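You operate a simulated robot arm through the tools that you are given. There is no shell and no other tool.

The job below is to be done with a simulated robot arm. You get a single attempt, and the scene is never put back.

## Task
Fit the two castors from the stand on the dolly and latch them.

The check looks at the end state, three seconds after you hand in, the way a careful person would. Anything else that was tipped, shoved, dropped, spilled or broken makes it a failure.

## Robot
A 6-joint arm with a two-finger gripper, fixed in place. Base frame: the origin is at the foot of the arm, x ahead of it, y to its left, z up; the work surface is at about z = 0.905. Units: m, rad, N and s.
Its first joint turns from -2.897 to 2.897 rad. Payload 2.45 kg.
The TCP is the grasp point between the finger pads, 0.02 m short of the fingertips. In the tool frame z runs along the fingers and y along their closing line. Largest opening 0.14 m; the body of the gripper starts 0.168 m behind the TCP.
Orientation is that of the tool frame in the base frame, as [roll, pitch, yaw] about the fixed x, y, z axes, in that order (R = Rz(yaw) Ry(pitch) Rx(roll)). With the fingers straight down and closing along the base's y, the tool's x points along the base's -x, its y along +y and its z along -z.

## Interface
- The arm moves only by the tool servo_tool. Its argument "increments" is a list that holds one entry, the list of rows, each a list of 7 numbers: the gripper command, from -1 (shut) to 1 (fully open), values between in proportion, then the shift along the tool's x, y, z in units of 200 mm (1.0 is 200 mm), then the turn, a rotation vector about the tool's x, y, z in units of 45 degrees (1.0 is 45 degrees). In form: [[[gripper, x, y, z, rx, ry, rz], ...]]. A call has 1 to 20 rows; each row is the pose to reach, as a shift and turn from the pose commanded when the call began, along the tool's axes at that moment. A call with a number of a shift or a turn outside -1 to 1 is refused whole. A row lasts 0.2 s, in which the tool goes at most 0.05 m and 0.15 rad; a call with a longer step from one row to the next is refused whole, and so is a gripper value outside its range. A pose out of reach is approached as far as the arm can. The call stops where the force on the tool passes 40 N (or 10 N more than at its start, if that is more) or the arm is blocked; 0.2 s more then pass. Each finger travels about 0.045 m/s and halts on what it meets, pressing with about 39 N; the grip force reading is that of the motor and also rises with nothing between the fingers. The clock runs only during rows and for 0.2 s after the last one: add rows that repeat a pose to give the fingers time. The reply holds the time, the measured pose of the TCP, the force on the tool along the base axes, the opening and the grip force, in the units named above and with some noise, with the torque about the TCP (base axes, N m) and any sound that the robot's microphone picked up.
- Cameras (640 x 400 px; columns grow to the right, rows downward): "scene" is fixed at [0.4003, 0.6503, 1.5061]; the picture's right is [-0.83, -0.56, 0.00], its down [-0.32, 0.47, -0.83] and it looks along [0.46, -0.68, -0.56] (base axes); focal length 375 px, centre (320, 200). "wrist" rides on the gripper at [0.078, 0.011, -0.209] in the tool frame; the picture's right is [-0.14, 0.99, 0.00], its down [-0.92, -0.13, -0.37] and it looks along [-0.37, -0.05, 0.93] (tool axes); focal length 280 px, centre (320, 200). There is no depth. A picture from a camera that has moved, and an enlarged one, comes with that camera's place and axes in the base frame and with its lens.
- capture(camera): a new picture of that camera. No time passes.
- inspect(camera, box): a new picture of the part [left, top, right, bottom] of that camera's present view, enlarged. No time passes.
- close_job(): hands the job in; it is judged then, once.

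Nothing tells you positions but the pictures and the camera data. Unless the task says otherwise, let go and move clear before handing in.

The tools are called after "Emit:" by a JSON object that holds its "api" and its "payload". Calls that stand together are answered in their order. servo_tool: Moves the arm, as the interface text tells. Its arguments: {"type":"object","properties":{"increments":{"type":"array","items":{"type":"array","items":{"type":"array","items":{"type":"number"}}}}},"required":["increments"]} The other tools are called the same way: capture (camera) takes a picture; inspect (camera, box) takes an enlarged picture of a part of a camera's view; close_job () hands the job in.

At the start:

```text
clock: 0.0
ee_pos: [0.6453, 0.1927, 1.2559]
tool_rot: [3.141, 0.002, -3.141]
ft_force: [-0.1, -0.2, 0.4]
torque: [0.03, -0.01, 0.01]
gripper_width: 0.1399
grasp_force: 0.1
```

scene: 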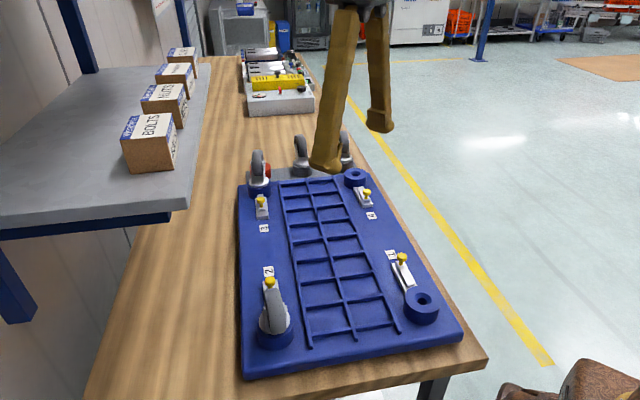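
wrist: 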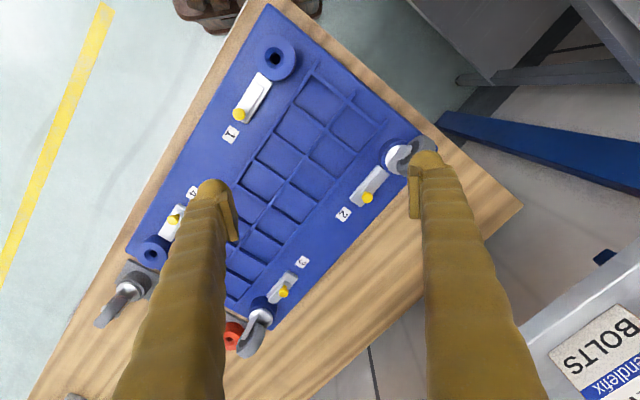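

I see a blue dolly lying upside-down on the bench with four corner sockets, two of which already have castors (2 and 3), and two empty sockets (1 and 4), each with a sliding latch with a yellow knob. Two castors stand on a stand behind it; I'll look closer first.

Emit:
{"api": "inspect", "payload": {"camera": "scene", "box": [230, 120, 400, 226]}}

Emit:
{"api": "inspect", "payload": {"camera": "scene", "box": [230, 230, 470, 380]}}

Emit:
{"api": "inspect", "payload": {"camera": "wrist", "box": [80, 150, 320, 300]}}

Emit:
{"api": "inspect", "payload": {"camera": "wrist", "box": [200, 20, 440, 170]}}

Emit:
{"api": "inspect", "payload": {"camera": "wrist", "box": [80, 230, 320, 380]}}

```text
3.76 times, centred on (315, 173) of scene
camera zoom: at [0.4003, 0.6503, 1.5061], right [-0.83, -0.56, 0.0], down [-0.32, 0.47, -0.83], along [0.46, -0.68, -0.56], focal length 1412 px, centre (339, 302)
```

zoom: 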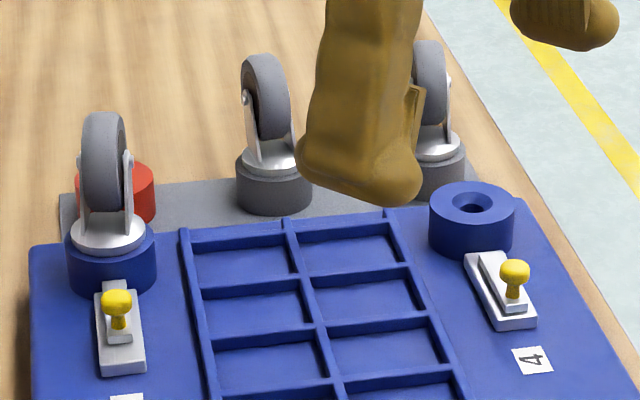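

```text
2.67 times, centred on (350, 305) of scene
camera zoom: at [0.4003, 0.6503, 1.5061], right [-0.83, -0.56, 0.0], down [-0.32, 0.47, -0.83], along [0.46, -0.68, -0.56], focal length 1000 px, centre (240, -80)
```

zoom: 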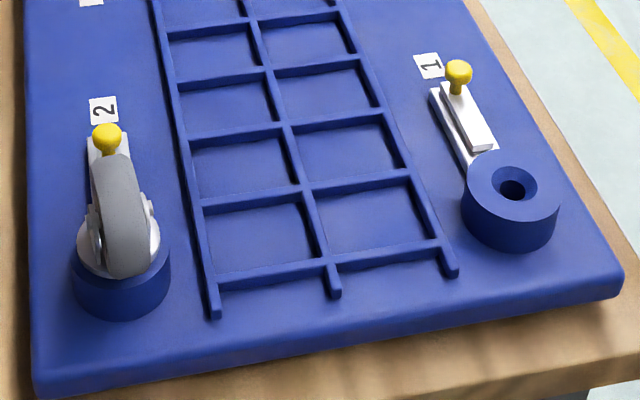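

```text
2.67 times, centred on (200, 225) of wrist
camera zoom: at [0.5663, 0.2032, 1.4639], right [0.14, 0.99, 0.0], down [0.92, -0.13, 0.37], along [0.37, -0.05, -0.93], focal length 748 px, centre (640, 133)
```

zoom: 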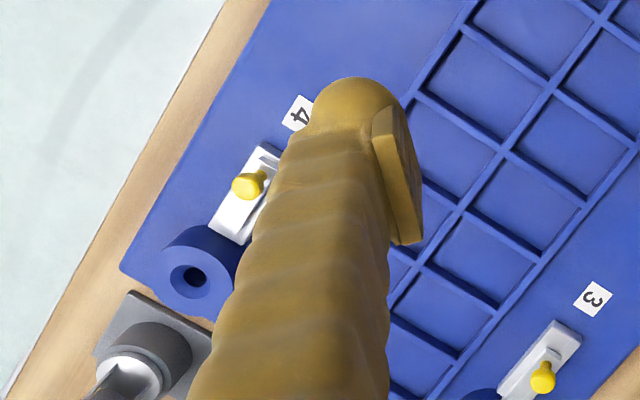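

```text
2.67 times, centred on (320, 95) of wrist
camera zoom: at [0.5663, 0.2032, 1.4639], right [0.14, 0.99, 0.0], down [0.92, -0.13, 0.37], along [0.37, -0.05, -0.93], focal length 748 px, centre (320, 480)
```

zoom: 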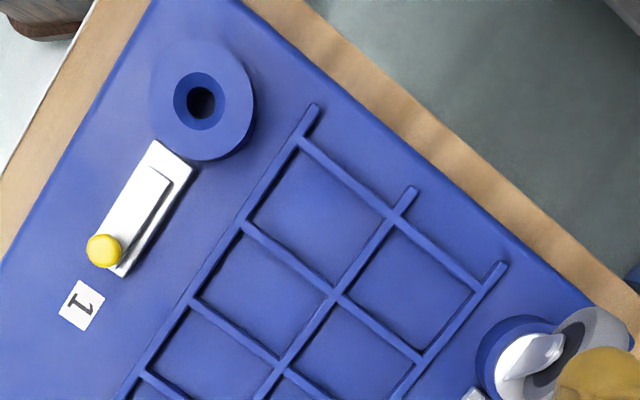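

```text
2.67 times, centred on (200, 305) of wrist
camera zoom: at [0.5663, 0.2032, 1.4639], right [0.14, 0.99, 0.0], down [0.92, -0.13, 0.37], along [0.37, -0.05, -0.93], focal length 748 px, centre (640, -80)
```

zoom: 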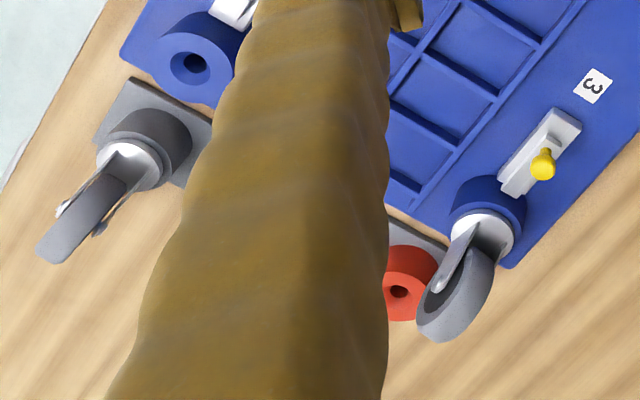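

The dolly is turned about 45° in the base frame: empty socket 1 is near (0.51, 0.14), empty socket 4 near (0.84, -0.19), and the stand with the two castors lies beyond it near (0.93, -0.2). I'll carry the gripper over toward the stand at its present height to get clear pictures.

Emit:
{"api": "servo_tool", "payload": {"increments": [[[1, -0.08, -0.18, 0, 0, 0, 0], [1, -0.16, -0.36, 0, 0, 0, 0], [1, -0.24, -0.54, 0, 0, 0, 0], [1, -0.32, -0.72, 0, 0, 0, 0], [1, -0.4, -0.9, 0, 0, 0, 0], [1, -0.4, -0.9, 0, 0, 0, 0]]]}}

Emit:
{"api": "capture", "payload": {"camera": "wrist"}}

Emit:
{"api": "capture", "payload": {"camera": "scene"}}

```text
clock: 1.4
ee_pos: [0.7253, 0.0126, 1.2573]
tool_rot: [3.14, 0.0, -3.141]
ft_force: [-0.1, -0.9, 0.3]
torque: [-0.01, 0.02, 0.01]
gripper_width: 0.1401
grasp_force: 0.2
```

```text
taken
camera wrist: at [0.6468, 0.0232, 1.4649], right [0.14, 0.99, 0.0], down [0.92, -0.13, 0.37], along [0.37, -0.05, -0.93], focal length 280 px, centre (320, 200)
```

wrist: 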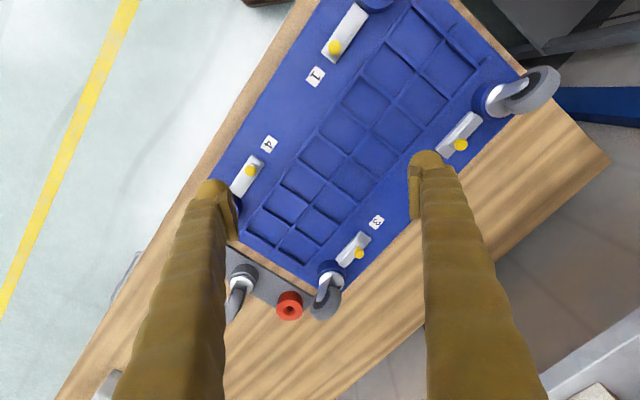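

```text
taken
```

scene: 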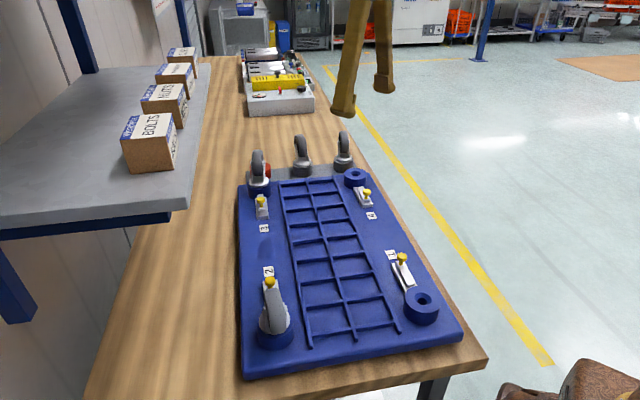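

The stand is beyond the dolly: a red empty holder next to castor 3, then two castors. I'll move further over so the fingers do not hide the second castor.

Emit:
{"api": "servo_tool", "payload": {"increments": [[[1, -0.05, -0.2, 0, 0, 0, 0], [1, -0.1, -0.4, 0, 0, 0, 0], [1, -0.15, -0.6, 0, 0, 0, 0], [1, -0.2, -0.8, 0, 0, 0, 0], [1, -0.25, -1.0, 0, 0, 0, 0], [1, -0.25, -1.0, 0, 0, 0, 0]]]}}

Emit:
{"api": "capture", "payload": {"camera": "wrist"}}

Emit:
{"api": "inspect", "payload": {"camera": "scene", "box": [235, 120, 395, 220]}}

Emit:
{"api": "inspect", "payload": {"camera": "scene", "box": [370, 230, 470, 330]}}

Emit:
{"api": "inspect", "payload": {"camera": "scene", "box": [235, 255, 315, 355]}}

```text
clock: 2.8
ee_pos: [0.7754, -0.1837, 1.2583]
tool_rot: [-3.141, 0.001, 3.141]
ft_force: [-0.7, 0.4, 0.4]
torque: [0.01, 0.01, -0.01]
gripper_width: 0.1402
grasp_force: 0.1
```

```text
taken
camera wrist: at [0.697, -0.1726, 1.4657], right [0.14, 0.99, 0.0], down [0.92, -0.13, 0.37], along [0.37, -0.05, -0.93], focal length 280 px, centre (320, 200)
```

wrist: 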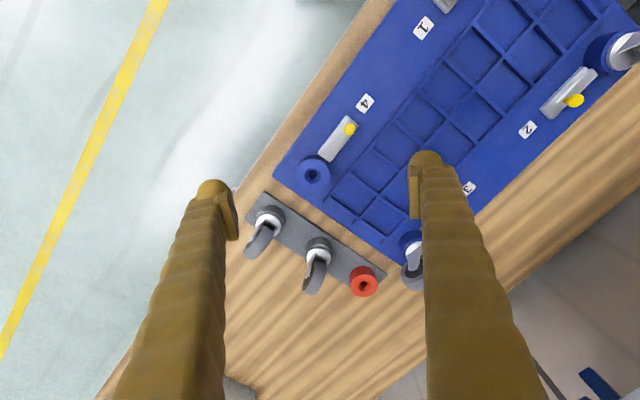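

```text
4.00 times, centred on (315, 170) of scene
camera zoom: at [0.4003, 0.6503, 1.5061], right [-0.83, -0.56, 0.0], down [-0.32, 0.47, -0.83], along [0.46, -0.68, -0.56], focal length 1500 px, centre (340, 320)
```

zoom: 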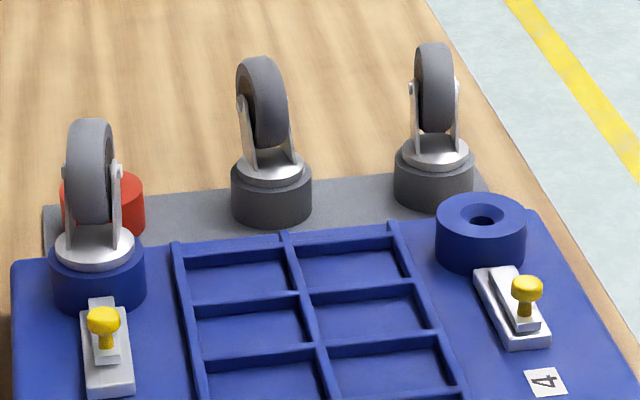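

```text
4.00 times, centred on (420, 280) of scene
camera zoom: at [0.4003, 0.6503, 1.5061], right [-0.83, -0.56, 0.0], down [-0.32, 0.47, -0.83], along [0.46, -0.68, -0.56], focal length 1500 px, centre (-80, -120)
```

zoom: 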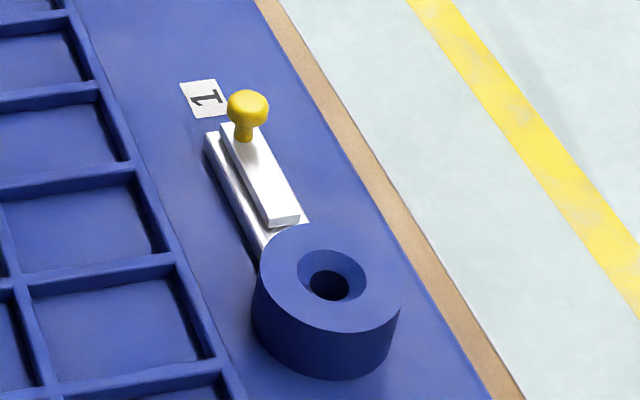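

```text
4.00 times, centred on (275, 305) of scene
camera zoom: at [0.4003, 0.6503, 1.5061], right [-0.83, -0.56, 0.0], down [-0.32, 0.47, -0.83], along [0.46, -0.68, -0.56], focal length 1500 px, centre (500, -220)
```

zoom: 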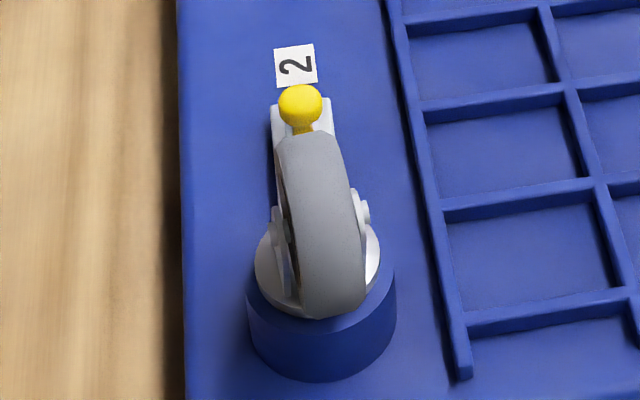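

The two stand castors, the red empty holder, and socket 4 with its open latch are all visible now. I'll enlarge those parts of the wrist picture to fix positions and the wheel directions.

Emit:
{"api": "inspect", "payload": {"camera": "wrist", "box": [230, 170, 390, 270]}}

Emit:
{"api": "inspect", "payload": {"camera": "wrist", "box": [230, 210, 390, 310]}}

Emit:
{"api": "inspect", "payload": {"camera": "wrist", "box": [270, 90, 430, 190]}}

```text
4.00 times, centred on (310, 220) of wrist
camera zoom: at [0.697, -0.1726, 1.4657], right [0.14, 0.99, 0.0], down [0.92, -0.13, 0.37], along [0.37, -0.05, -0.93], focal length 1122 px, centre (360, 120)
```

zoom: 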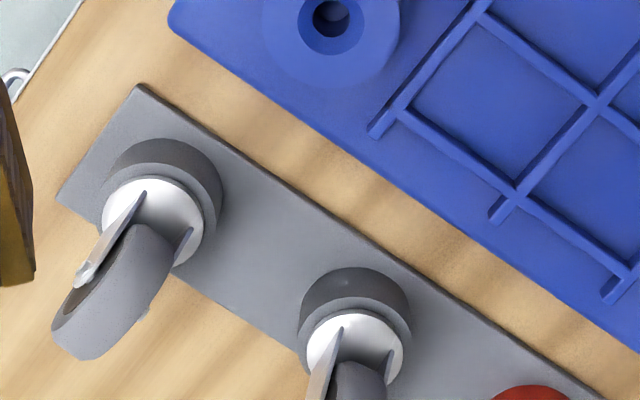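

```text
4.00 times, centred on (310, 260) of wrist
camera zoom: at [0.697, -0.1726, 1.4657], right [0.14, 0.99, 0.0], down [0.92, -0.13, 0.37], along [0.37, -0.05, -0.93], focal length 1122 px, centre (360, -40)
```

zoom: 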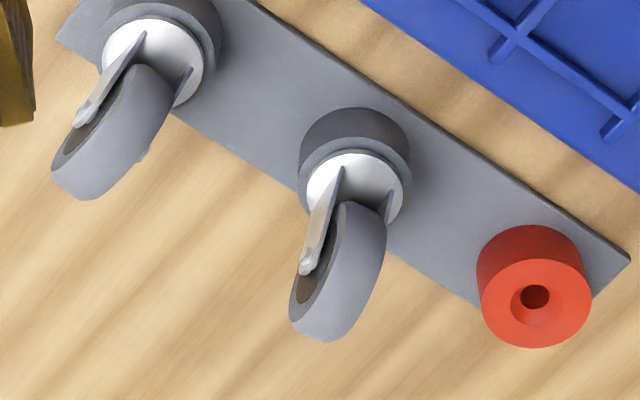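

```text
4.00 times, centred on (350, 140) of wrist
camera zoom: at [0.697, -0.1726, 1.4657], right [0.14, 0.99, 0.0], down [0.92, -0.13, 0.37], along [0.37, -0.05, -0.93], focal length 1122 px, centre (200, 440)
```

zoom: 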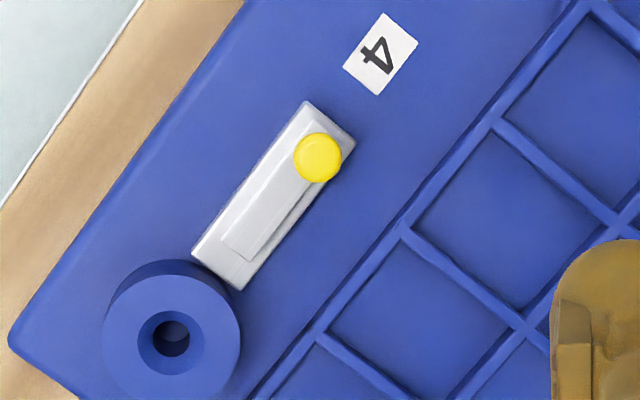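

Pictures from the three positions put the dolly's top near z = 0.905, the socket tops near 0.938 and the stand castors' discs near 0.915. The castors are at about (0.95, -0.32) and (1.05, -0.23), far enough out that I'll need a tilted grasp. I'll go lower for a closer measuring view.

Emit:
{"api": "servo_tool", "payload": {"increments": [[[1, -0.07, -0.045, 0.135, 0, 0, 0], [1, -0.14, -0.09, 0.27, 0, 0, 0], [1, -0.21, -0.135, 0.405, 0, 0, 0], [1, -0.275, -0.18, 0.54, 0, 0, 0], [1, -0.275, -0.18, 0.54, 0, 0, 0]]]}}

Emit:
{"api": "capture", "payload": {"camera": "wrist"}}

Emit:
{"api": "inspect", "payload": {"camera": "wrist", "box": [225, 90, 417, 210]}}

Emit:
{"api": "inspect", "payload": {"camera": "wrist", "box": [225, 190, 417, 310]}}

```text
clock: 4.0
ee_pos: [0.8283, -0.2242, 1.1473]
tool_rot: [3.141, 0.001, 3.141]
ft_force: [-0.5, -0.6, 0.7]
torque: [-0.02, -0.04, 0.01]
gripper_width: 0.1401
grasp_force: 0.0
```

```text
taken
camera wrist: at [0.7497, -0.2133, 1.3567], right [0.14, 0.99, 0.0], down [0.92, -0.13, 0.37], along [0.37, -0.05, -0.93], focal length 280 px, centre (320, 200)
```

wrist: 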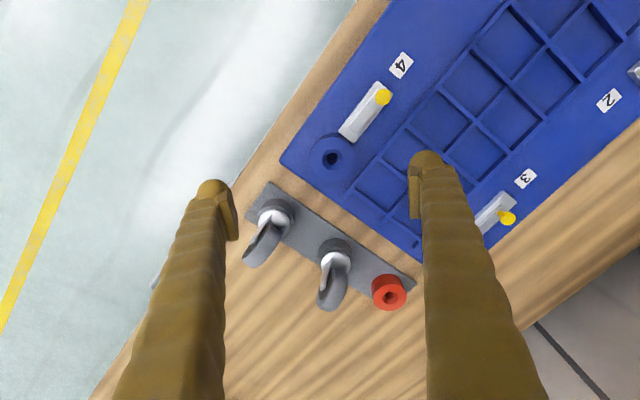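

```text
3.33 times, centred on (321, 150) of wrist
camera zoom: at [0.7497, -0.2133, 1.3567], right [0.14, 0.99, 0.0], down [0.92, -0.13, 0.37], along [0.37, -0.05, -0.93], focal length 935 px, centre (317, 367)
```

zoom: 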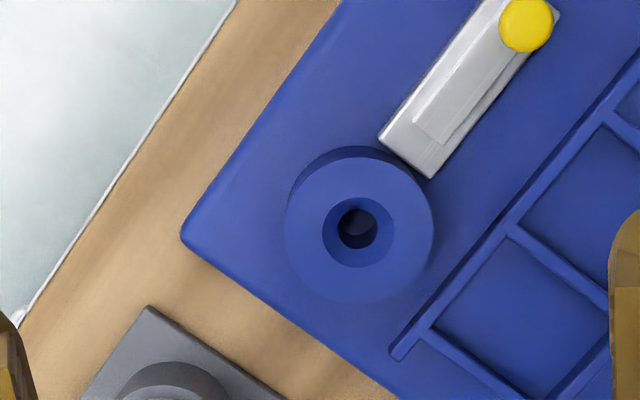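

```text
3.33 times, centred on (321, 250) of wrist
camera zoom: at [0.7497, -0.2133, 1.3567], right [0.14, 0.99, 0.0], down [0.92, -0.13, 0.37], along [0.37, -0.05, -0.93], focal length 935 px, centre (317, 33)
```

zoom: 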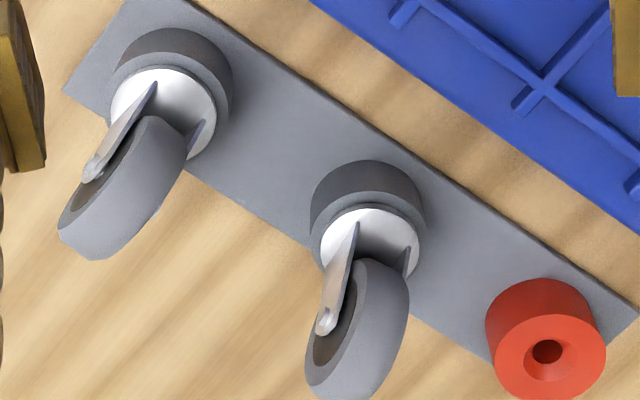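

From these views I put the outer castor's holder at about (0.962, -0.327), the inner at (1.057, -0.228), and socket 4 at (0.8515, -0.2085). I'll turn the gripper about its vertical so the closing line matches the outer castor's axle (about 35°), then look again.

Emit:
{"api": "servo_tool", "payload": {"increments": [[[1, -0.06, -0.04, 0, 0, 0, 0.16], [1, -0.12, -0.08, 0, 0, 0, 0.32], [1, -0.18, -0.12, 0, 0, 0, 0.48], [1, -0.24, -0.16, 0, 0, 0, 0.64], [1, -0.3, -0.2, 0, 0, 0, 0.8], [1, -0.36, -0.23, 0, 0, 0, 0.96], [1, -0.36, -0.23, 0, 0, 0, 0.96]]]}}

Emit:
{"api": "servo_tool", "payload": {"increments": [[[1, 0, 0, 0, 0, 0, 0.13], [1, 0, 0, 0, 0, 0, 0.26], [1, 0, 0, 0, 0, 0, 0.26]]]}}

Emit:
{"api": "capture", "payload": {"camera": "wrist"}}

Emit:
{"api": "inspect", "payload": {"camera": "wrist", "box": [240, 140, 400, 240]}}

```text
clock: 5.6
ee_pos: [0.9038, -0.2717, 1.1476]
tool_rot: [3.141, 0.0, 2.387]
ft_force: [0.9, -0.2, 0.2]
torque: [0.0, -0.02, 0.0]
gripper_width: 0.1399
grasp_force: 0.1
```

```text
clock: 6.4
ee_pos: [0.9032, -0.2714, 1.1481]
tool_rot: [3.14, 0.0, 2.182]
ft_force: [-0.4, 0.1, -0.3]
torque: [0.0, -0.02, -0.02]
gripper_width: 0.1402
grasp_force: 0.0
```

```text
taken
camera wrist: at [0.8653, -0.2, 1.3565], right [0.89, 0.46, 0.0], down [0.42, -0.83, 0.37], along [0.17, -0.33, -0.93], focal length 280 px, centre (320, 200)
```

wrist: 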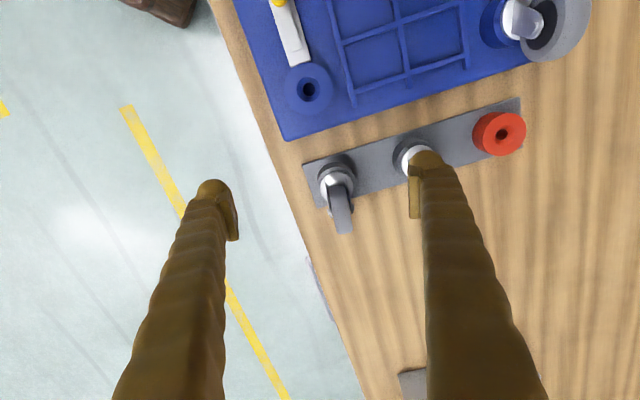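

```text
4.00 times, centred on (320, 190) of wrist
camera zoom: at [0.8653, -0.2, 1.3565], right [0.89, 0.46, 0.0], down [0.42, -0.83, 0.37], along [0.17, -0.33, -0.93], focal length 1122 px, centre (320, 240)
```

zoom: 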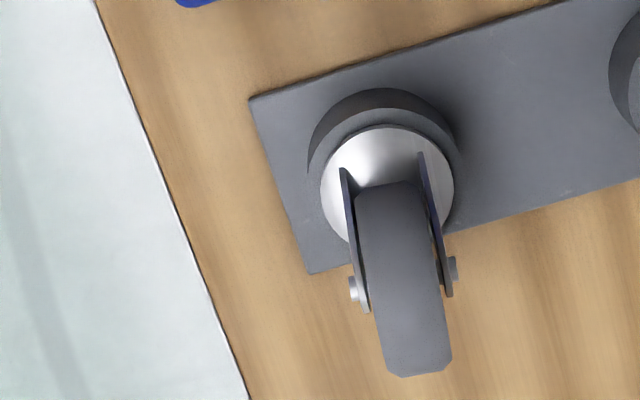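

The outer castor's wheel points toward about -51° with its axle along about 39°; the axle centre is near (0.973, -0.341, 0.961). I'll trim the yaw, tilt the fingers outward 25° in the wheel's plane for reach, and narrow the opening.

Emit:
{"api": "servo_tool", "payload": {"increments": [[[0.4, 0, 0, 0, 0, 0, -0.0889], [0.4, 0, 0, 0, 0, 0, -0.0889]]]}}

Emit:
{"api": "servo_tool", "payload": {"increments": [[[0.4, 0, 0, 0, 0, -0.139, 0], [0.4, 0, 0, 0, 0, -0.278, 0], [0.4, 0, 0, 0, 0, -0.417, 0], [0.4, 0, 0, 0, 0, -0.5556, 0], [0.4, 0, 0, 0, 0, -0.5556, 0]]]}}

Emit:
{"api": "capture", "payload": {"camera": "wrist"}}

Emit:
{"api": "capture", "payload": {"camera": "scene"}}

```text
clock: 7.0
ee_pos: [0.901, -0.2704, 1.1479]
tool_rot: [3.141, 0.0, 2.252]
ft_force: [-0.8, -0.2, -1.2]
torque: [0.01, 0.01, -0.03]
gripper_width: 0.0981
grasp_force: 0.2
```

```text
clock: 8.2
ee_pos: [0.9026, -0.2696, 1.1473]
tool_rot: [3.141, 0.437, 2.255]
ft_force: [-0.8, -0.7, -0.4]
torque: [-0.01, 0.02, 0.0]
gripper_width: 0.0981
grasp_force: 0.0
```

```text
taken
camera wrist: at [0.8095, -0.1395, 1.3028], right [0.85, 0.53, 0.06], down [0.33, -0.61, 0.72], along [0.42, -0.59, -0.69], focal length 280 px, centre (320, 200)
```

wrist: 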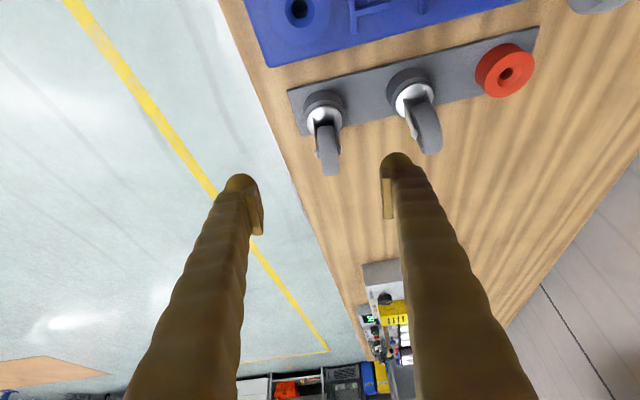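

```text
taken
```

scene: 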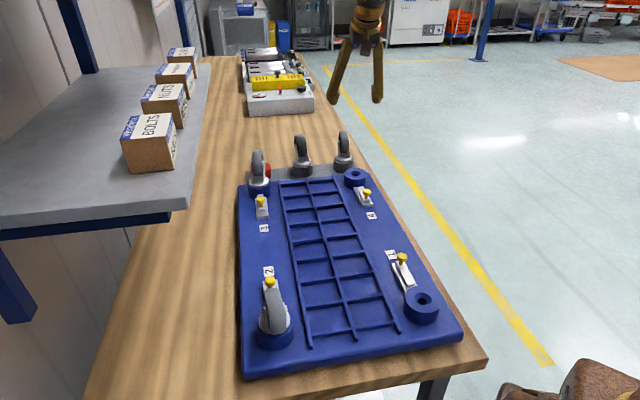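

The tilted pose is reachable. I'll enlarge the castors in this view to check the alignment and positions before approaching.

Emit:
{"api": "inspect", "payload": {"camera": "wrist", "box": [270, 80, 398, 160]}}

Emit:
{"api": "inspect", "payload": {"camera": "wrist", "box": [368, 50, 464, 160]}}

Emit:
{"api": "inspect", "payload": {"camera": "scene", "box": [320, 125, 368, 185]}}

Emit:
{"api": "inspect", "payload": {"camera": "scene", "box": [280, 125, 328, 185]}}

```text
5.00 times, centred on (334, 120) of wrist
camera zoom: at [0.8095, -0.1395, 1.3028], right [0.85, 0.53, 0.06], down [0.33, -0.61, 0.72], along [0.42, -0.59, -0.69], focal length 1402 px, centre (250, 600)
```

zoom: 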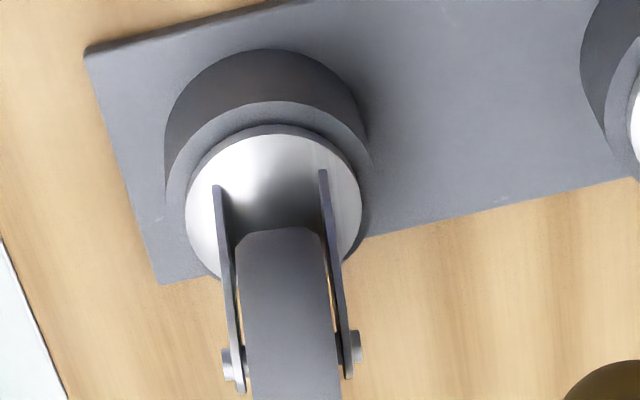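

```text
3.64 times, centred on (416, 105) of wrist
camera zoom: at [0.8095, -0.1395, 1.3028], right [0.85, 0.53, 0.06], down [0.33, -0.61, 0.72], along [0.42, -0.59, -0.69], focal length 1020 px, centre (-29, 546)
```

zoom: 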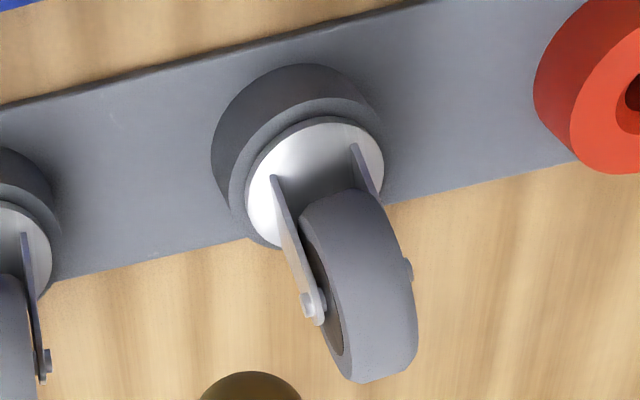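

```text
6.67 times, centred on (344, 155) of scene
camera zoom: at [0.4003, 0.6503, 1.5061], right [-0.83, -0.56, 0.0], down [-0.32, 0.47, -0.83], along [0.46, -0.68, -0.56], focal length 2501 px, centre (160, 500)
```

zoom: 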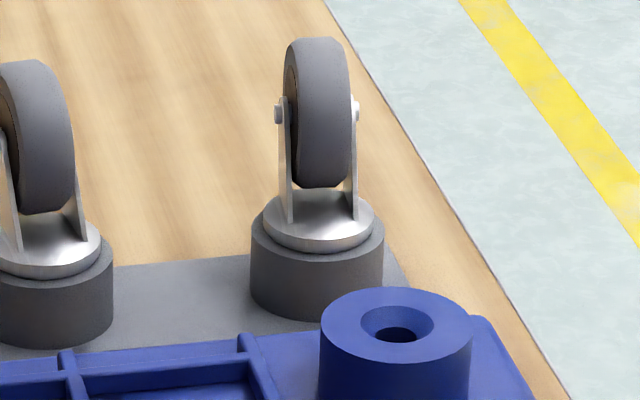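

```text
6.67 times, centred on (304, 155) of scene
camera zoom: at [0.4003, 0.6503, 1.5061], right [-0.83, -0.56, 0.0], down [-0.32, 0.47, -0.83], along [0.46, -0.68, -0.56], focal length 2501 px, centre (427, 500)
```

zoom: 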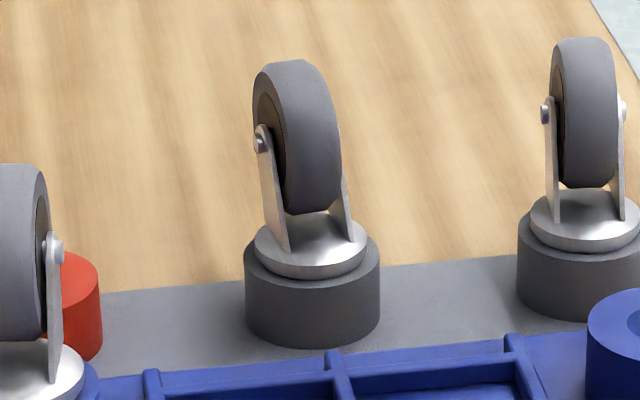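

The axle centre re-measures at (0.972, -0.340, 0.964), agreeing within 2 mm. I'll line up on the approach axis and come about halfway in, then check.

Emit:
{"api": "servo_tool", "payload": {"increments": [[[0.3, -0.02, 0.02, 0.18, 0, 0, 0], [0.3, -0.04, 0.04, 0.36, 0, 0, 0], [0.3, -0.0575, 0.049, 0.55, 0, 0, 0], [0.3, -0.0575, 0.049, 0.55, 0, 0, 0]]]}}

Emit:
{"api": "capture", "payload": {"camera": "wrist"}}

Emit:
{"api": "inspect", "payload": {"camera": "wrist", "box": [240, 80, 400, 180]}}

Emit:
{"api": "inspect", "payload": {"camera": "scene", "box": [280, 100, 408, 180]}}

```text
clock: 9.2
ee_pos: [0.9465, -0.3077, 1.0548]
tool_rot: [-3.141, 0.436, 2.255]
ft_force: [-0.2, 0.1, 0.7]
torque: [-0.01, 0.0, 0.0]
gripper_width: 0.0912
grasp_force: 0.1
```

```text
taken
camera wrist: at [0.8541, -0.1779, 1.2102], right [0.85, 0.53, 0.06], down [0.33, -0.61, 0.72], along [0.42, -0.59, -0.69], focal length 280 px, centre (320, 200)
```

wrist: 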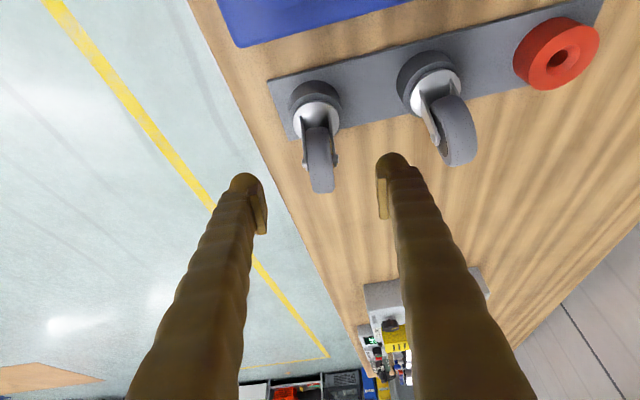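

```text
4.00 times, centred on (320, 130) of wrist
camera zoom: at [0.8541, -0.1779, 1.2102], right [0.85, 0.53, 0.06], down [0.33, -0.61, 0.72], along [0.42, -0.59, -0.69], focal length 1122 px, centre (320, 480)
```

zoom: 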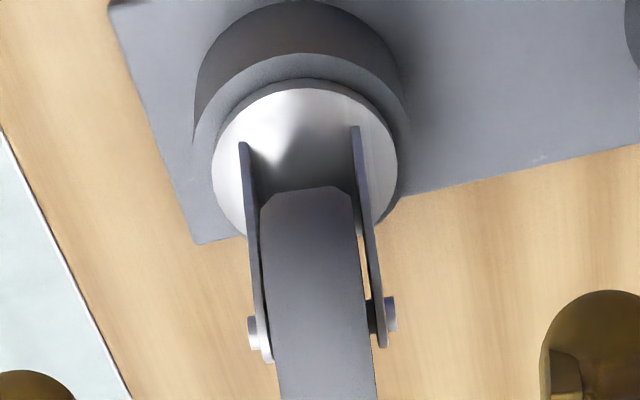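

```text
5.00 times, centred on (344, 140) of scene
camera zoom: at [0.4003, 0.6503, 1.5061], right [-0.83, -0.56, 0.0], down [-0.32, 0.47, -0.83], along [0.46, -0.68, -0.56], focal length 1876 px, centre (200, 500)
```

zoom: 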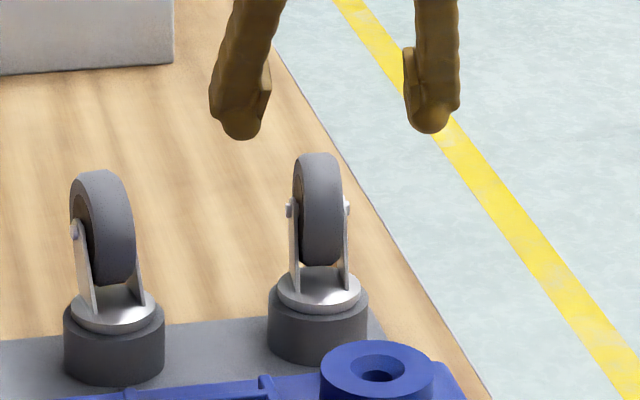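

Alignment is within about 1 mm across the fingers. I'll go in the rest of the way to the axle with the fingers still open, then look before closing.

Emit:
{"api": "servo_tool", "payload": {"increments": [[[0.3, 0.004, 0.002, 0.13, 0, 0, 0], [0.3, 0.008, 0.004, 0.26, 0, 0, 0], [0.3, 0.01, 0.005, 0.38, 0, 0, 0], [0.3, 0.01, 0.005, 0.4885, 0, 0, 0], [0.3, 0.01, 0.005, 0.4885, 0, 0, 0]]]}}

Emit:
{"api": "inspect", "payload": {"camera": "wrist", "box": [240, 120, 400, 220]}}

Emit:
{"api": "inspect", "payload": {"camera": "scene", "box": [280, 100, 408, 180]}}

```text
clock: 10.4
ee_pos: [0.9716, -0.3369, 0.9667]
tool_rot: [3.141, 0.435, 2.254]
ft_force: [-0.6, 0.7, 0.3]
torque: [0.02, -0.02, 0.01]
gripper_width: 0.0905
grasp_force: 0.2
```

```text
4.00 times, centred on (320, 170) of wrist
camera zoom: at [0.8796, -0.2071, 1.1211], right [0.85, 0.53, 0.06], down [0.33, -0.61, 0.72], along [0.42, -0.59, -0.69], focal length 1122 px, centre (320, 320)
```

zoom: 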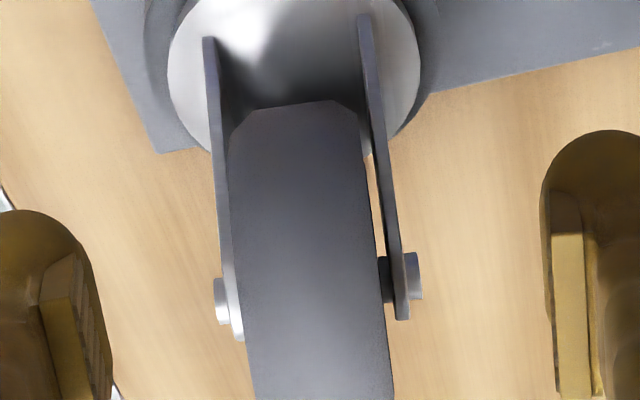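

```text
5.00 times, centred on (344, 140) of scene
camera zoom: at [0.4003, 0.6503, 1.5061], right [-0.83, -0.56, 0.0], down [-0.32, 0.47, -0.83], along [0.46, -0.68, -0.56], focal length 1876 px, centre (200, 500)
```

zoom: 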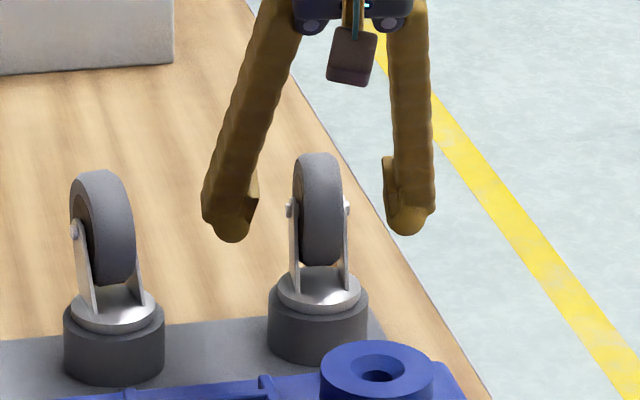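

The axle sits centred between the pads at the TCP. Closing the fingers now.

Emit:
{"api": "servo_tool", "payload": {"increments": [[[-1, 0, 0, 0, 0, 0, 0], [-1, 0, 0, 0, 0, 0, 0], [-1, 0, 0, 0, 0, 0, 0], [-1, 0, 0, 0, 0, 0, 0], [-1, 0, 0, 0, 0, 0, 0], [-1, 0, 0, 0, 0, 0, 0]]]}}

Emit:
{"api": "inspect", "payload": {"camera": "wrist", "box": [240, 100, 400, 200]}}

Emit:
{"api": "inspect", "payload": {"camera": "scene", "box": [280, 100, 408, 180]}}

```text
clock: 11.8
ee_pos: [0.971, -0.3377, 0.9665]
tool_rot: [-3.141, 0.438, 2.253]
ft_force: [-0.5, -1.1, 1.6]
torque: [0.0, 0.06, 0.02]
gripper_width: 0.035
grasp_force: 39.1
```

```text
4.00 times, centred on (320, 150) of wrist
camera zoom: at [0.8795, -0.2071, 1.1212], right [0.85, 0.53, 0.06], down [0.33, -0.61, 0.72], along [0.42, -0.59, -0.69], focal length 1122 px, centre (320, 400)
```

zoom: 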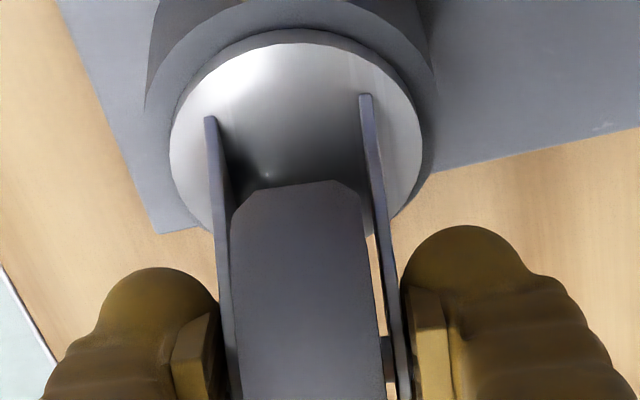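

```text
5.00 times, centred on (344, 140) of scene
camera zoom: at [0.4003, 0.6503, 1.5061], right [-0.83, -0.56, 0.0], down [-0.32, 0.47, -0.83], along [0.46, -0.68, -0.56], focal length 1876 px, centre (200, 500)
```

zoom: 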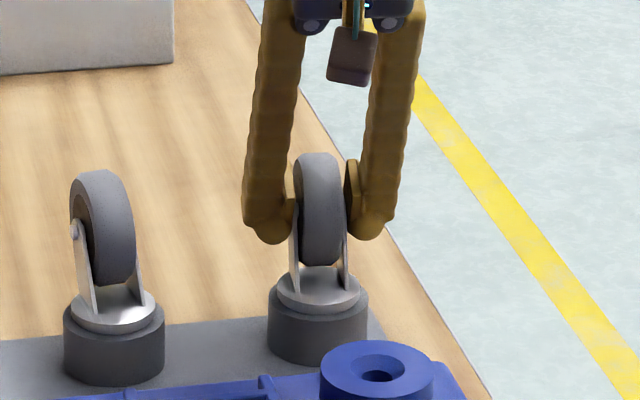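

Gripped on the fork legs at 35 mm width with hardly any side force. I'll lift straight up slowly and check that the stand stays put.

Emit:
{"api": "servo_tool", "payload": {"increments": [[[-1, -0.01057, 0, -0.02266, 0, 0, 0], [-1, -0.02114, 0, -0.04531, 0, 0, 0], [-1, -0.0317, 0, -0.068, 0, 0, 0], [-1, -0.0423, 0, -0.0906, 0, 0, 0], [-1, -0.0634, 0, -0.1359, 0, 0, 0], [-1, -0.0846, 0, -0.1812, 0, 0, 0]]]}}

Emit:
{"api": "inspect", "payload": {"camera": "scene", "box": [264, 90, 424, 190]}}

```text
clock: 13.2
ee_pos: [0.9718, -0.3392, 1.0033]
tool_rot: [-3.141, 0.437, 2.252]
ft_force: [0.8, 0.4, -4.4]
torque: [-0.02, 0.04, 0.04]
gripper_width: 0.0349
grasp_force: 39.3
```

```text
4.00 times, centred on (344, 140) of scene
camera zoom: at [0.4003, 0.6503, 1.5061], right [-0.83, -0.56, 0.0], down [-0.32, 0.47, -0.83], along [0.46, -0.68, -0.56], focal length 1500 px, centre (224, 440)
```

zoom: 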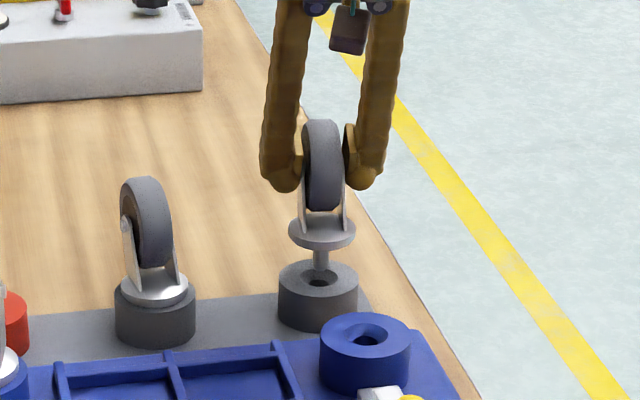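

The castor is out of its holder's chamfer with its stem showing and the stand hasn't moved. I'll keep lifting to clear everything, then examine the stem.

Emit:
{"api": "servo_tool", "payload": {"increments": [[[-1, -0.0423, 0, -0.0906, 0, 0, 0], [-1, -0.0846, 0, -0.1812, 0, 0, 0], [-1, -0.1268, 0, -0.2719, 0, 0, 0], [-1, -0.1691, 0, -0.3625, 0, 0, 0], [-1, -0.2114, 0, -0.4531, 0, 0, 0], [-1, -0.2114, 0, -0.4531, 0, 0, 0]]]}}

Emit:
{"api": "inspect", "payload": {"camera": "scene", "box": [264, 60, 424, 190]}}

Emit:
{"api": "inspect", "payload": {"camera": "scene", "box": [320, 80, 368, 180]}}

Emit:
{"api": "capture", "payload": {"camera": "wrist"}}

```text
clock: 14.6
ee_pos: [0.9711, -0.3374, 1.1042]
tool_rot: [3.141, 0.436, 2.253]
ft_force: [0.3, 0.3, -4.0]
torque: [-0.06, -0.01, 0.02]
gripper_width: 0.0347
grasp_force: 39.3
```

```text
3.08 times, centred on (344, 125) of scene
camera zoom: at [0.4003, 0.6503, 1.5061], right [-0.83, -0.56, 0.0], down [-0.32, 0.47, -0.83], along [0.46, -0.68, -0.56], focal length 1154 px, centre (246, 431)
```

zoom: 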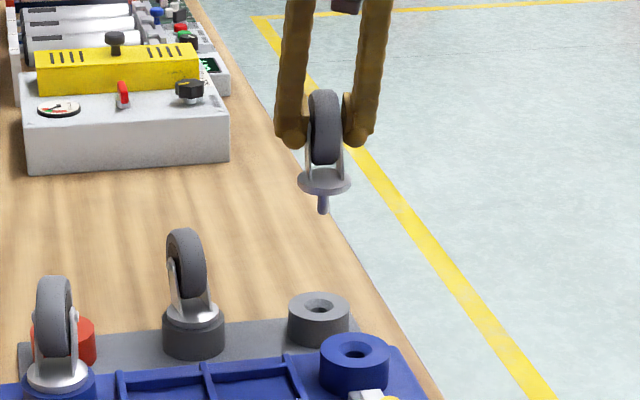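

```text
4.00 times, centred on (344, 130) of scene
camera zoom: at [0.4003, 0.6503, 1.5061], right [-0.83, -0.56, 0.0], down [-0.32, 0.47, -0.83], along [0.46, -0.68, -0.56], focal length 1500 px, centre (224, 480)
```

zoom: 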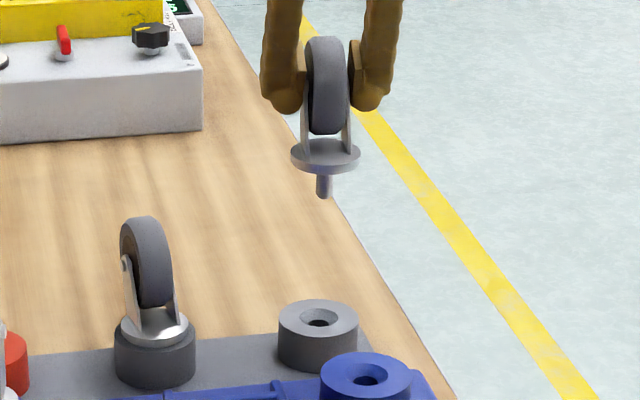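

```text
taken
camera wrist: at [0.8791, -0.2072, 1.26], right [0.85, 0.53, 0.06], down [0.33, -0.61, 0.72], along [0.42, -0.59, -0.69], focal length 280 px, centre (320, 200)
```

wrist: 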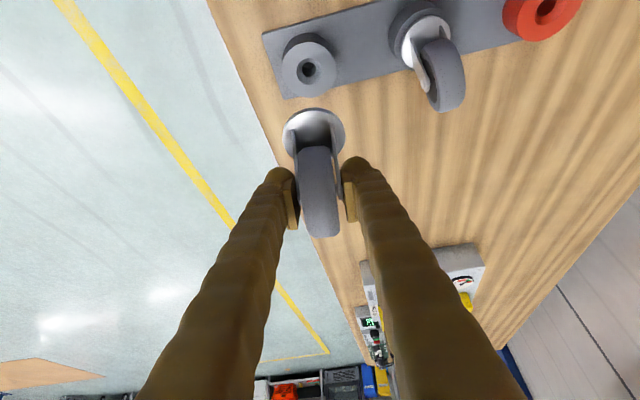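

The castor is held upright with its stem showing, and the empty holder is now visible in the wrist view. I'll measure the holder's hole precisely here, so that I can match the socket's hole to the same picture position later.

Emit:
{"api": "inspect", "payload": {"camera": "wrist", "box": [260, 20, 372, 90]}}

Emit:
{"api": "inspect", "payload": {"camera": "wrist", "box": [260, 90, 372, 160]}}

Emit:
{"api": "inspect", "payload": {"camera": "scene", "box": [320, 140, 384, 200]}}

```text
5.71 times, centred on (316, 55) of wrist
camera zoom: at [0.8791, -0.2072, 1.26], right [0.85, 0.53, 0.06], down [0.33, -0.61, 0.72], along [0.42, -0.59, -0.69], focal length 1602 px, centre (343, 1029)
```

zoom: 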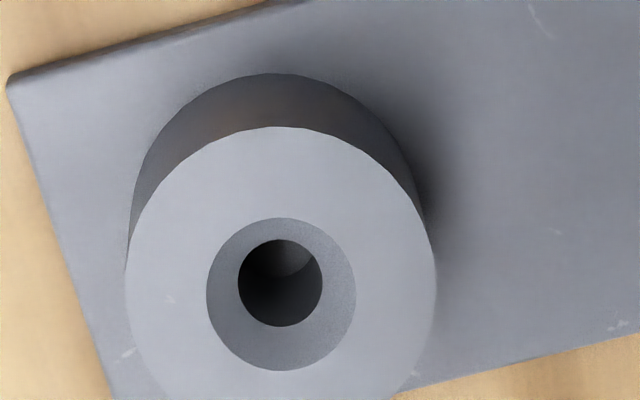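

```text
5.71 times, centred on (316, 125) of wrist
camera zoom: at [0.8791, -0.2072, 1.26], right [0.85, 0.53, 0.06], down [0.33, -0.61, 0.72], along [0.42, -0.59, -0.69], focal length 1602 px, centre (343, 629)
```

zoom: 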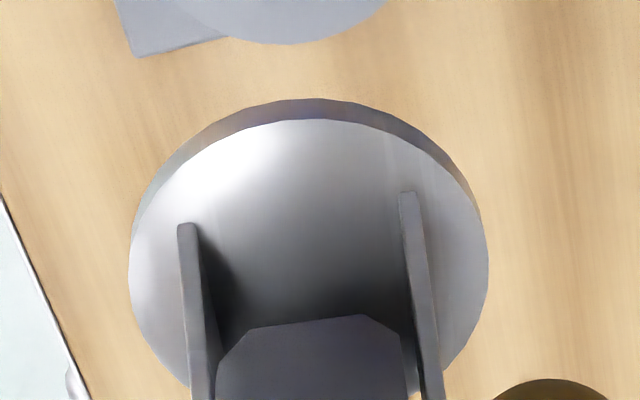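

```text
6.67 times, centred on (352, 170) of scene
camera zoom: at [0.4003, 0.6503, 1.5061], right [-0.83, -0.56, 0.0], down [-0.32, 0.47, -0.83], along [0.46, -0.68, -0.56], focal length 2501 px, centre (107, 400)
```

zoom: 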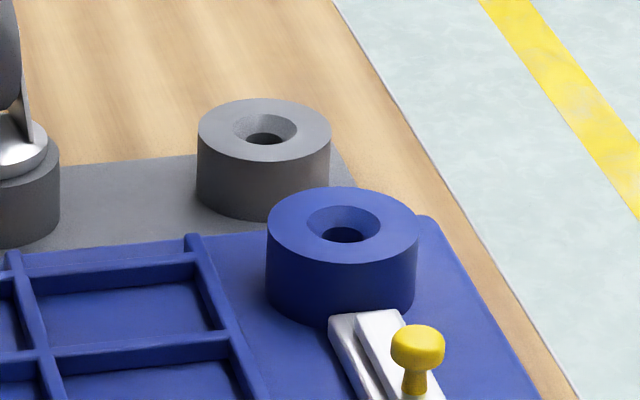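

The empty holder's hole is at about (0.9615, -0.325) with its top at z ≈ 0.906. Socket 4's top is about 35 mm higher, so I'll shift by the measured displacement, keep the same orientation, and check that socket 4's hole lands at the same picture position.

Emit:
{"api": "servo_tool", "payload": {"increments": [[[-1, 0.0, 0.0, 0.0, 0, 0, 0], [-1, 0.13, -0.012, -0.0993, 0, 0, 0], [-1, 0.26, -0.024, -0.1986, 0, 0, 0], [-1, 0.39, -0.035, -0.298, 0, 0, 0], [-1, 0.52, -0.047, -0.397, 0, 0, 0], [-1, 0.651, -0.059, -0.4965, 0, 0, 0], [-1, 0.651, -0.059, -0.4965, 0, 0, 0]]]}}

Emit:
{"api": "capture", "payload": {"camera": "wrist"}}

Emit:
{"api": "inspect", "payload": {"camera": "wrist", "box": [260, 20, 372, 90]}}

Emit:
{"api": "inspect", "payload": {"camera": "scene", "box": [300, 80, 428, 200]}}

```text
clock: 16.2
ee_pos: [0.8616, -0.2235, 1.1389]
tool_rot: [3.14, 0.437, 2.253]
ft_force: [0.0, 0.1, -3.3]
torque: [0.01, 0.03, -0.04]
gripper_width: 0.0347
grasp_force: 39.0
```

```text
taken
camera wrist: at [0.7685, -0.0927, 1.2948], right [0.85, 0.53, 0.06], down [0.33, -0.61, 0.72], along [0.42, -0.59, -0.69], focal length 280 px, centre (320, 200)
```

wrist: 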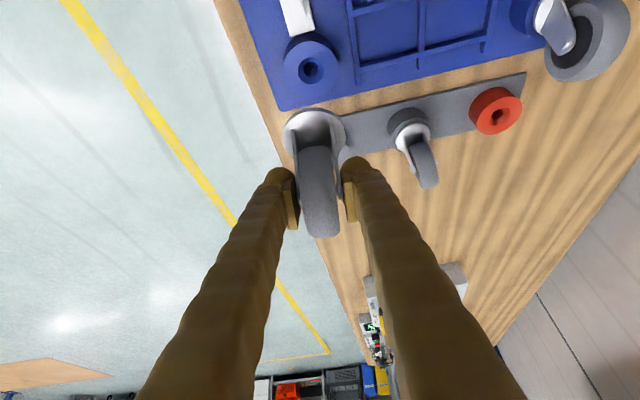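

```text
5.71 times, centred on (316, 55) of wrist
camera zoom: at [0.7685, -0.0927, 1.2948], right [0.85, 0.53, 0.06], down [0.33, -0.61, 0.72], along [0.42, -0.59, -0.69], focal length 1602 px, centre (343, 1029)
```

zoom: 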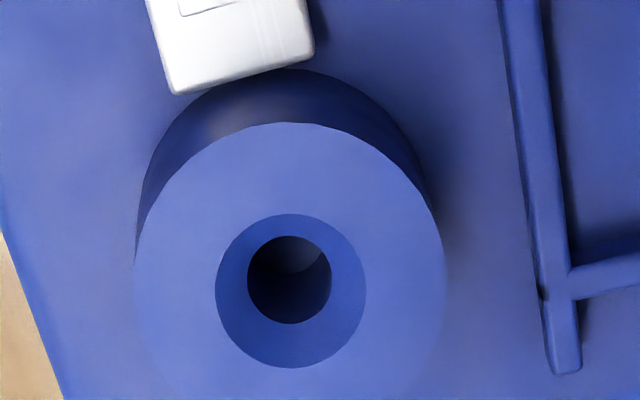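

```text
3.33 times, centred on (364, 140) of scene
camera zoom: at [0.4003, 0.6503, 1.5061], right [-0.83, -0.56, 0.0], down [-0.32, 0.47, -0.83], along [0.46, -0.68, -0.56], focal length 1250 px, centre (173, 400)
```

zoom: 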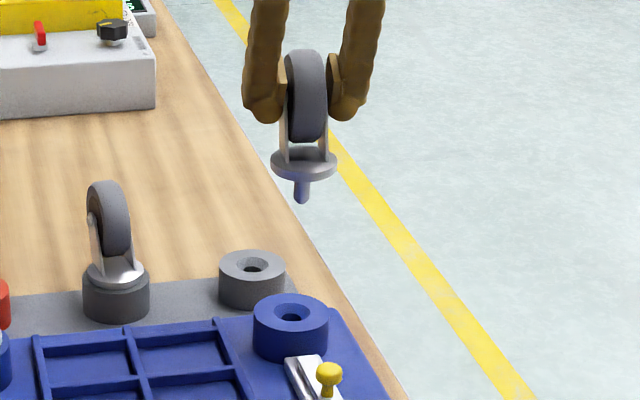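

Socket 4's ring has the same size as the holder's did (so the height match is right) and is only about 2 mm off sideways. I'll correct that and lower to just above the socket, then check from the side.

Emit:
{"api": "servo_tool", "payload": {"increments": [[[-1, 0.0015, 0.0105, -0.0005, 0, 0, 0], [-1, 0.046, 0.0105, 0.096, 0, 0, 0], [-1, 0.091, 0.0105, 0.192, 0, 0, 0], [-1, 0.136, 0.0105, 0.289, 0, 0, 0], [-1, 0.1812, 0.0105, 0.3846, 0, 0, 0], [-1, 0.1812, 0.0105, 0.3846, 0, 0, 0]]]}}

Emit:
{"api": "inspect", "payload": {"camera": "scene", "box": [316, 110, 396, 200]}}

Emit:
{"api": "inspect", "payload": {"camera": "wrist", "box": [250, 40, 378, 140]}}

```text
clock: 17.6
ee_pos: [0.8609, -0.2212, 1.0523]
tool_rot: [-3.141, 0.437, 2.251]
ft_force: [0.7, -0.8, -4.8]
torque: [-0.02, -0.01, 0.01]
gripper_width: 0.035
grasp_force: 38.7
```

```text
4.44 times, centred on (356, 155) of scene
camera zoom: at [0.4003, 0.6503, 1.5061], right [-0.83, -0.56, 0.0], down [-0.32, 0.47, -0.83], along [0.46, -0.68, -0.56], focal length 1667 px, centre (160, 400)
```

zoom: 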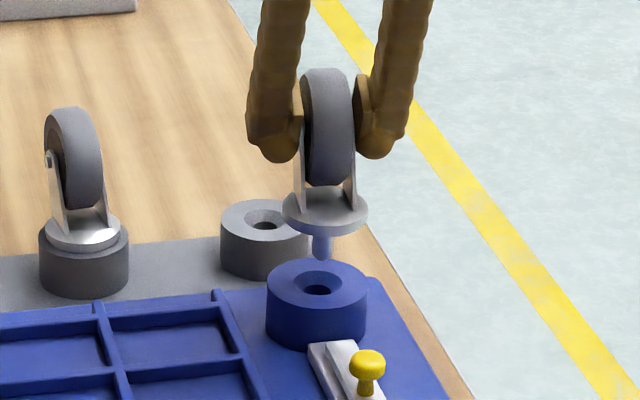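

```text
4.00 times, centred on (314, 90) of wrist
camera zoom: at [0.7683, -0.0913, 1.2072], right [0.85, 0.53, 0.06], down [0.33, -0.61, 0.72], along [0.42, -0.59, -0.69], focal length 1122 px, centre (344, 640)
```

zoom: 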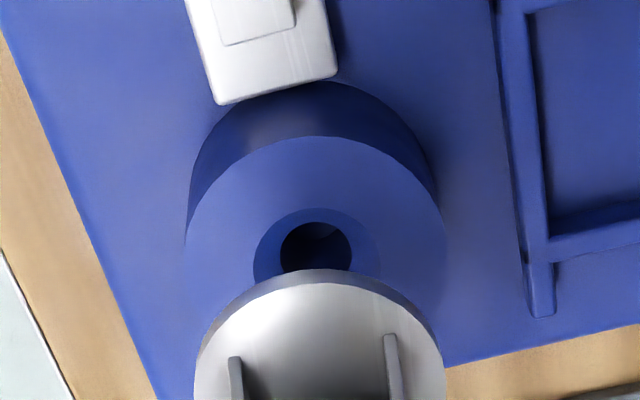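

The stem hangs directly above the hole. I'll lower slowly in small steps, watching the force.

Emit:
{"api": "servo_tool", "payload": {"increments": [[[-1, 0.0106, 0, 0.0227, 0, 0, 0], [-1, 0.0211, 0, 0.0453, 0, 0, 0], [-1, 0.0317, 0, 0.068, 0, 0, 0], [-1, 0.0423, 0, 0.0906, 0, 0, 0], [-1, 0.0529, 0, 0.1133, 0, 0, 0], [-1, 0.0634, 0, 0.1359, 0, 0, 0], [-1, 0.0634, 0, 0.1359, 0, 0, 0]]]}}

Emit:
{"api": "inspect", "payload": {"camera": "scene", "box": [316, 110, 396, 200]}}

```text
clock: 19.2
ee_pos: [0.8625, -0.2202, 1.0229]
tool_rot: [3.141, 0.436, 2.253]
ft_force: [1.1, 0.5, -3.8]
torque: [-0.03, 0.0, -0.02]
gripper_width: 0.0348
grasp_force: 39.2
```

```text
4.44 times, centred on (356, 155) of scene
camera zoom: at [0.4003, 0.6503, 1.5061], right [-0.83, -0.56, 0.0], down [-0.32, 0.47, -0.83], along [0.46, -0.68, -0.56], focal length 1667 px, centre (160, 400)
```

zoom: 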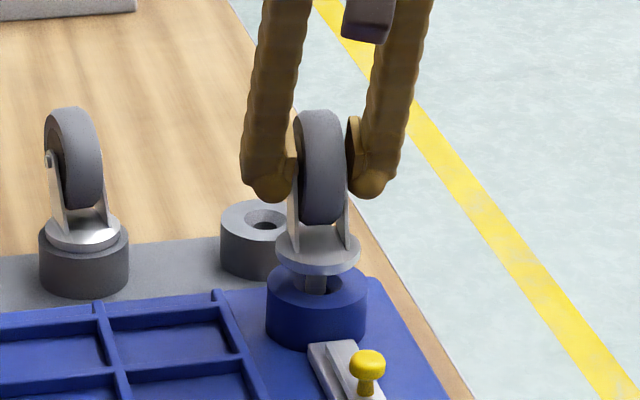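

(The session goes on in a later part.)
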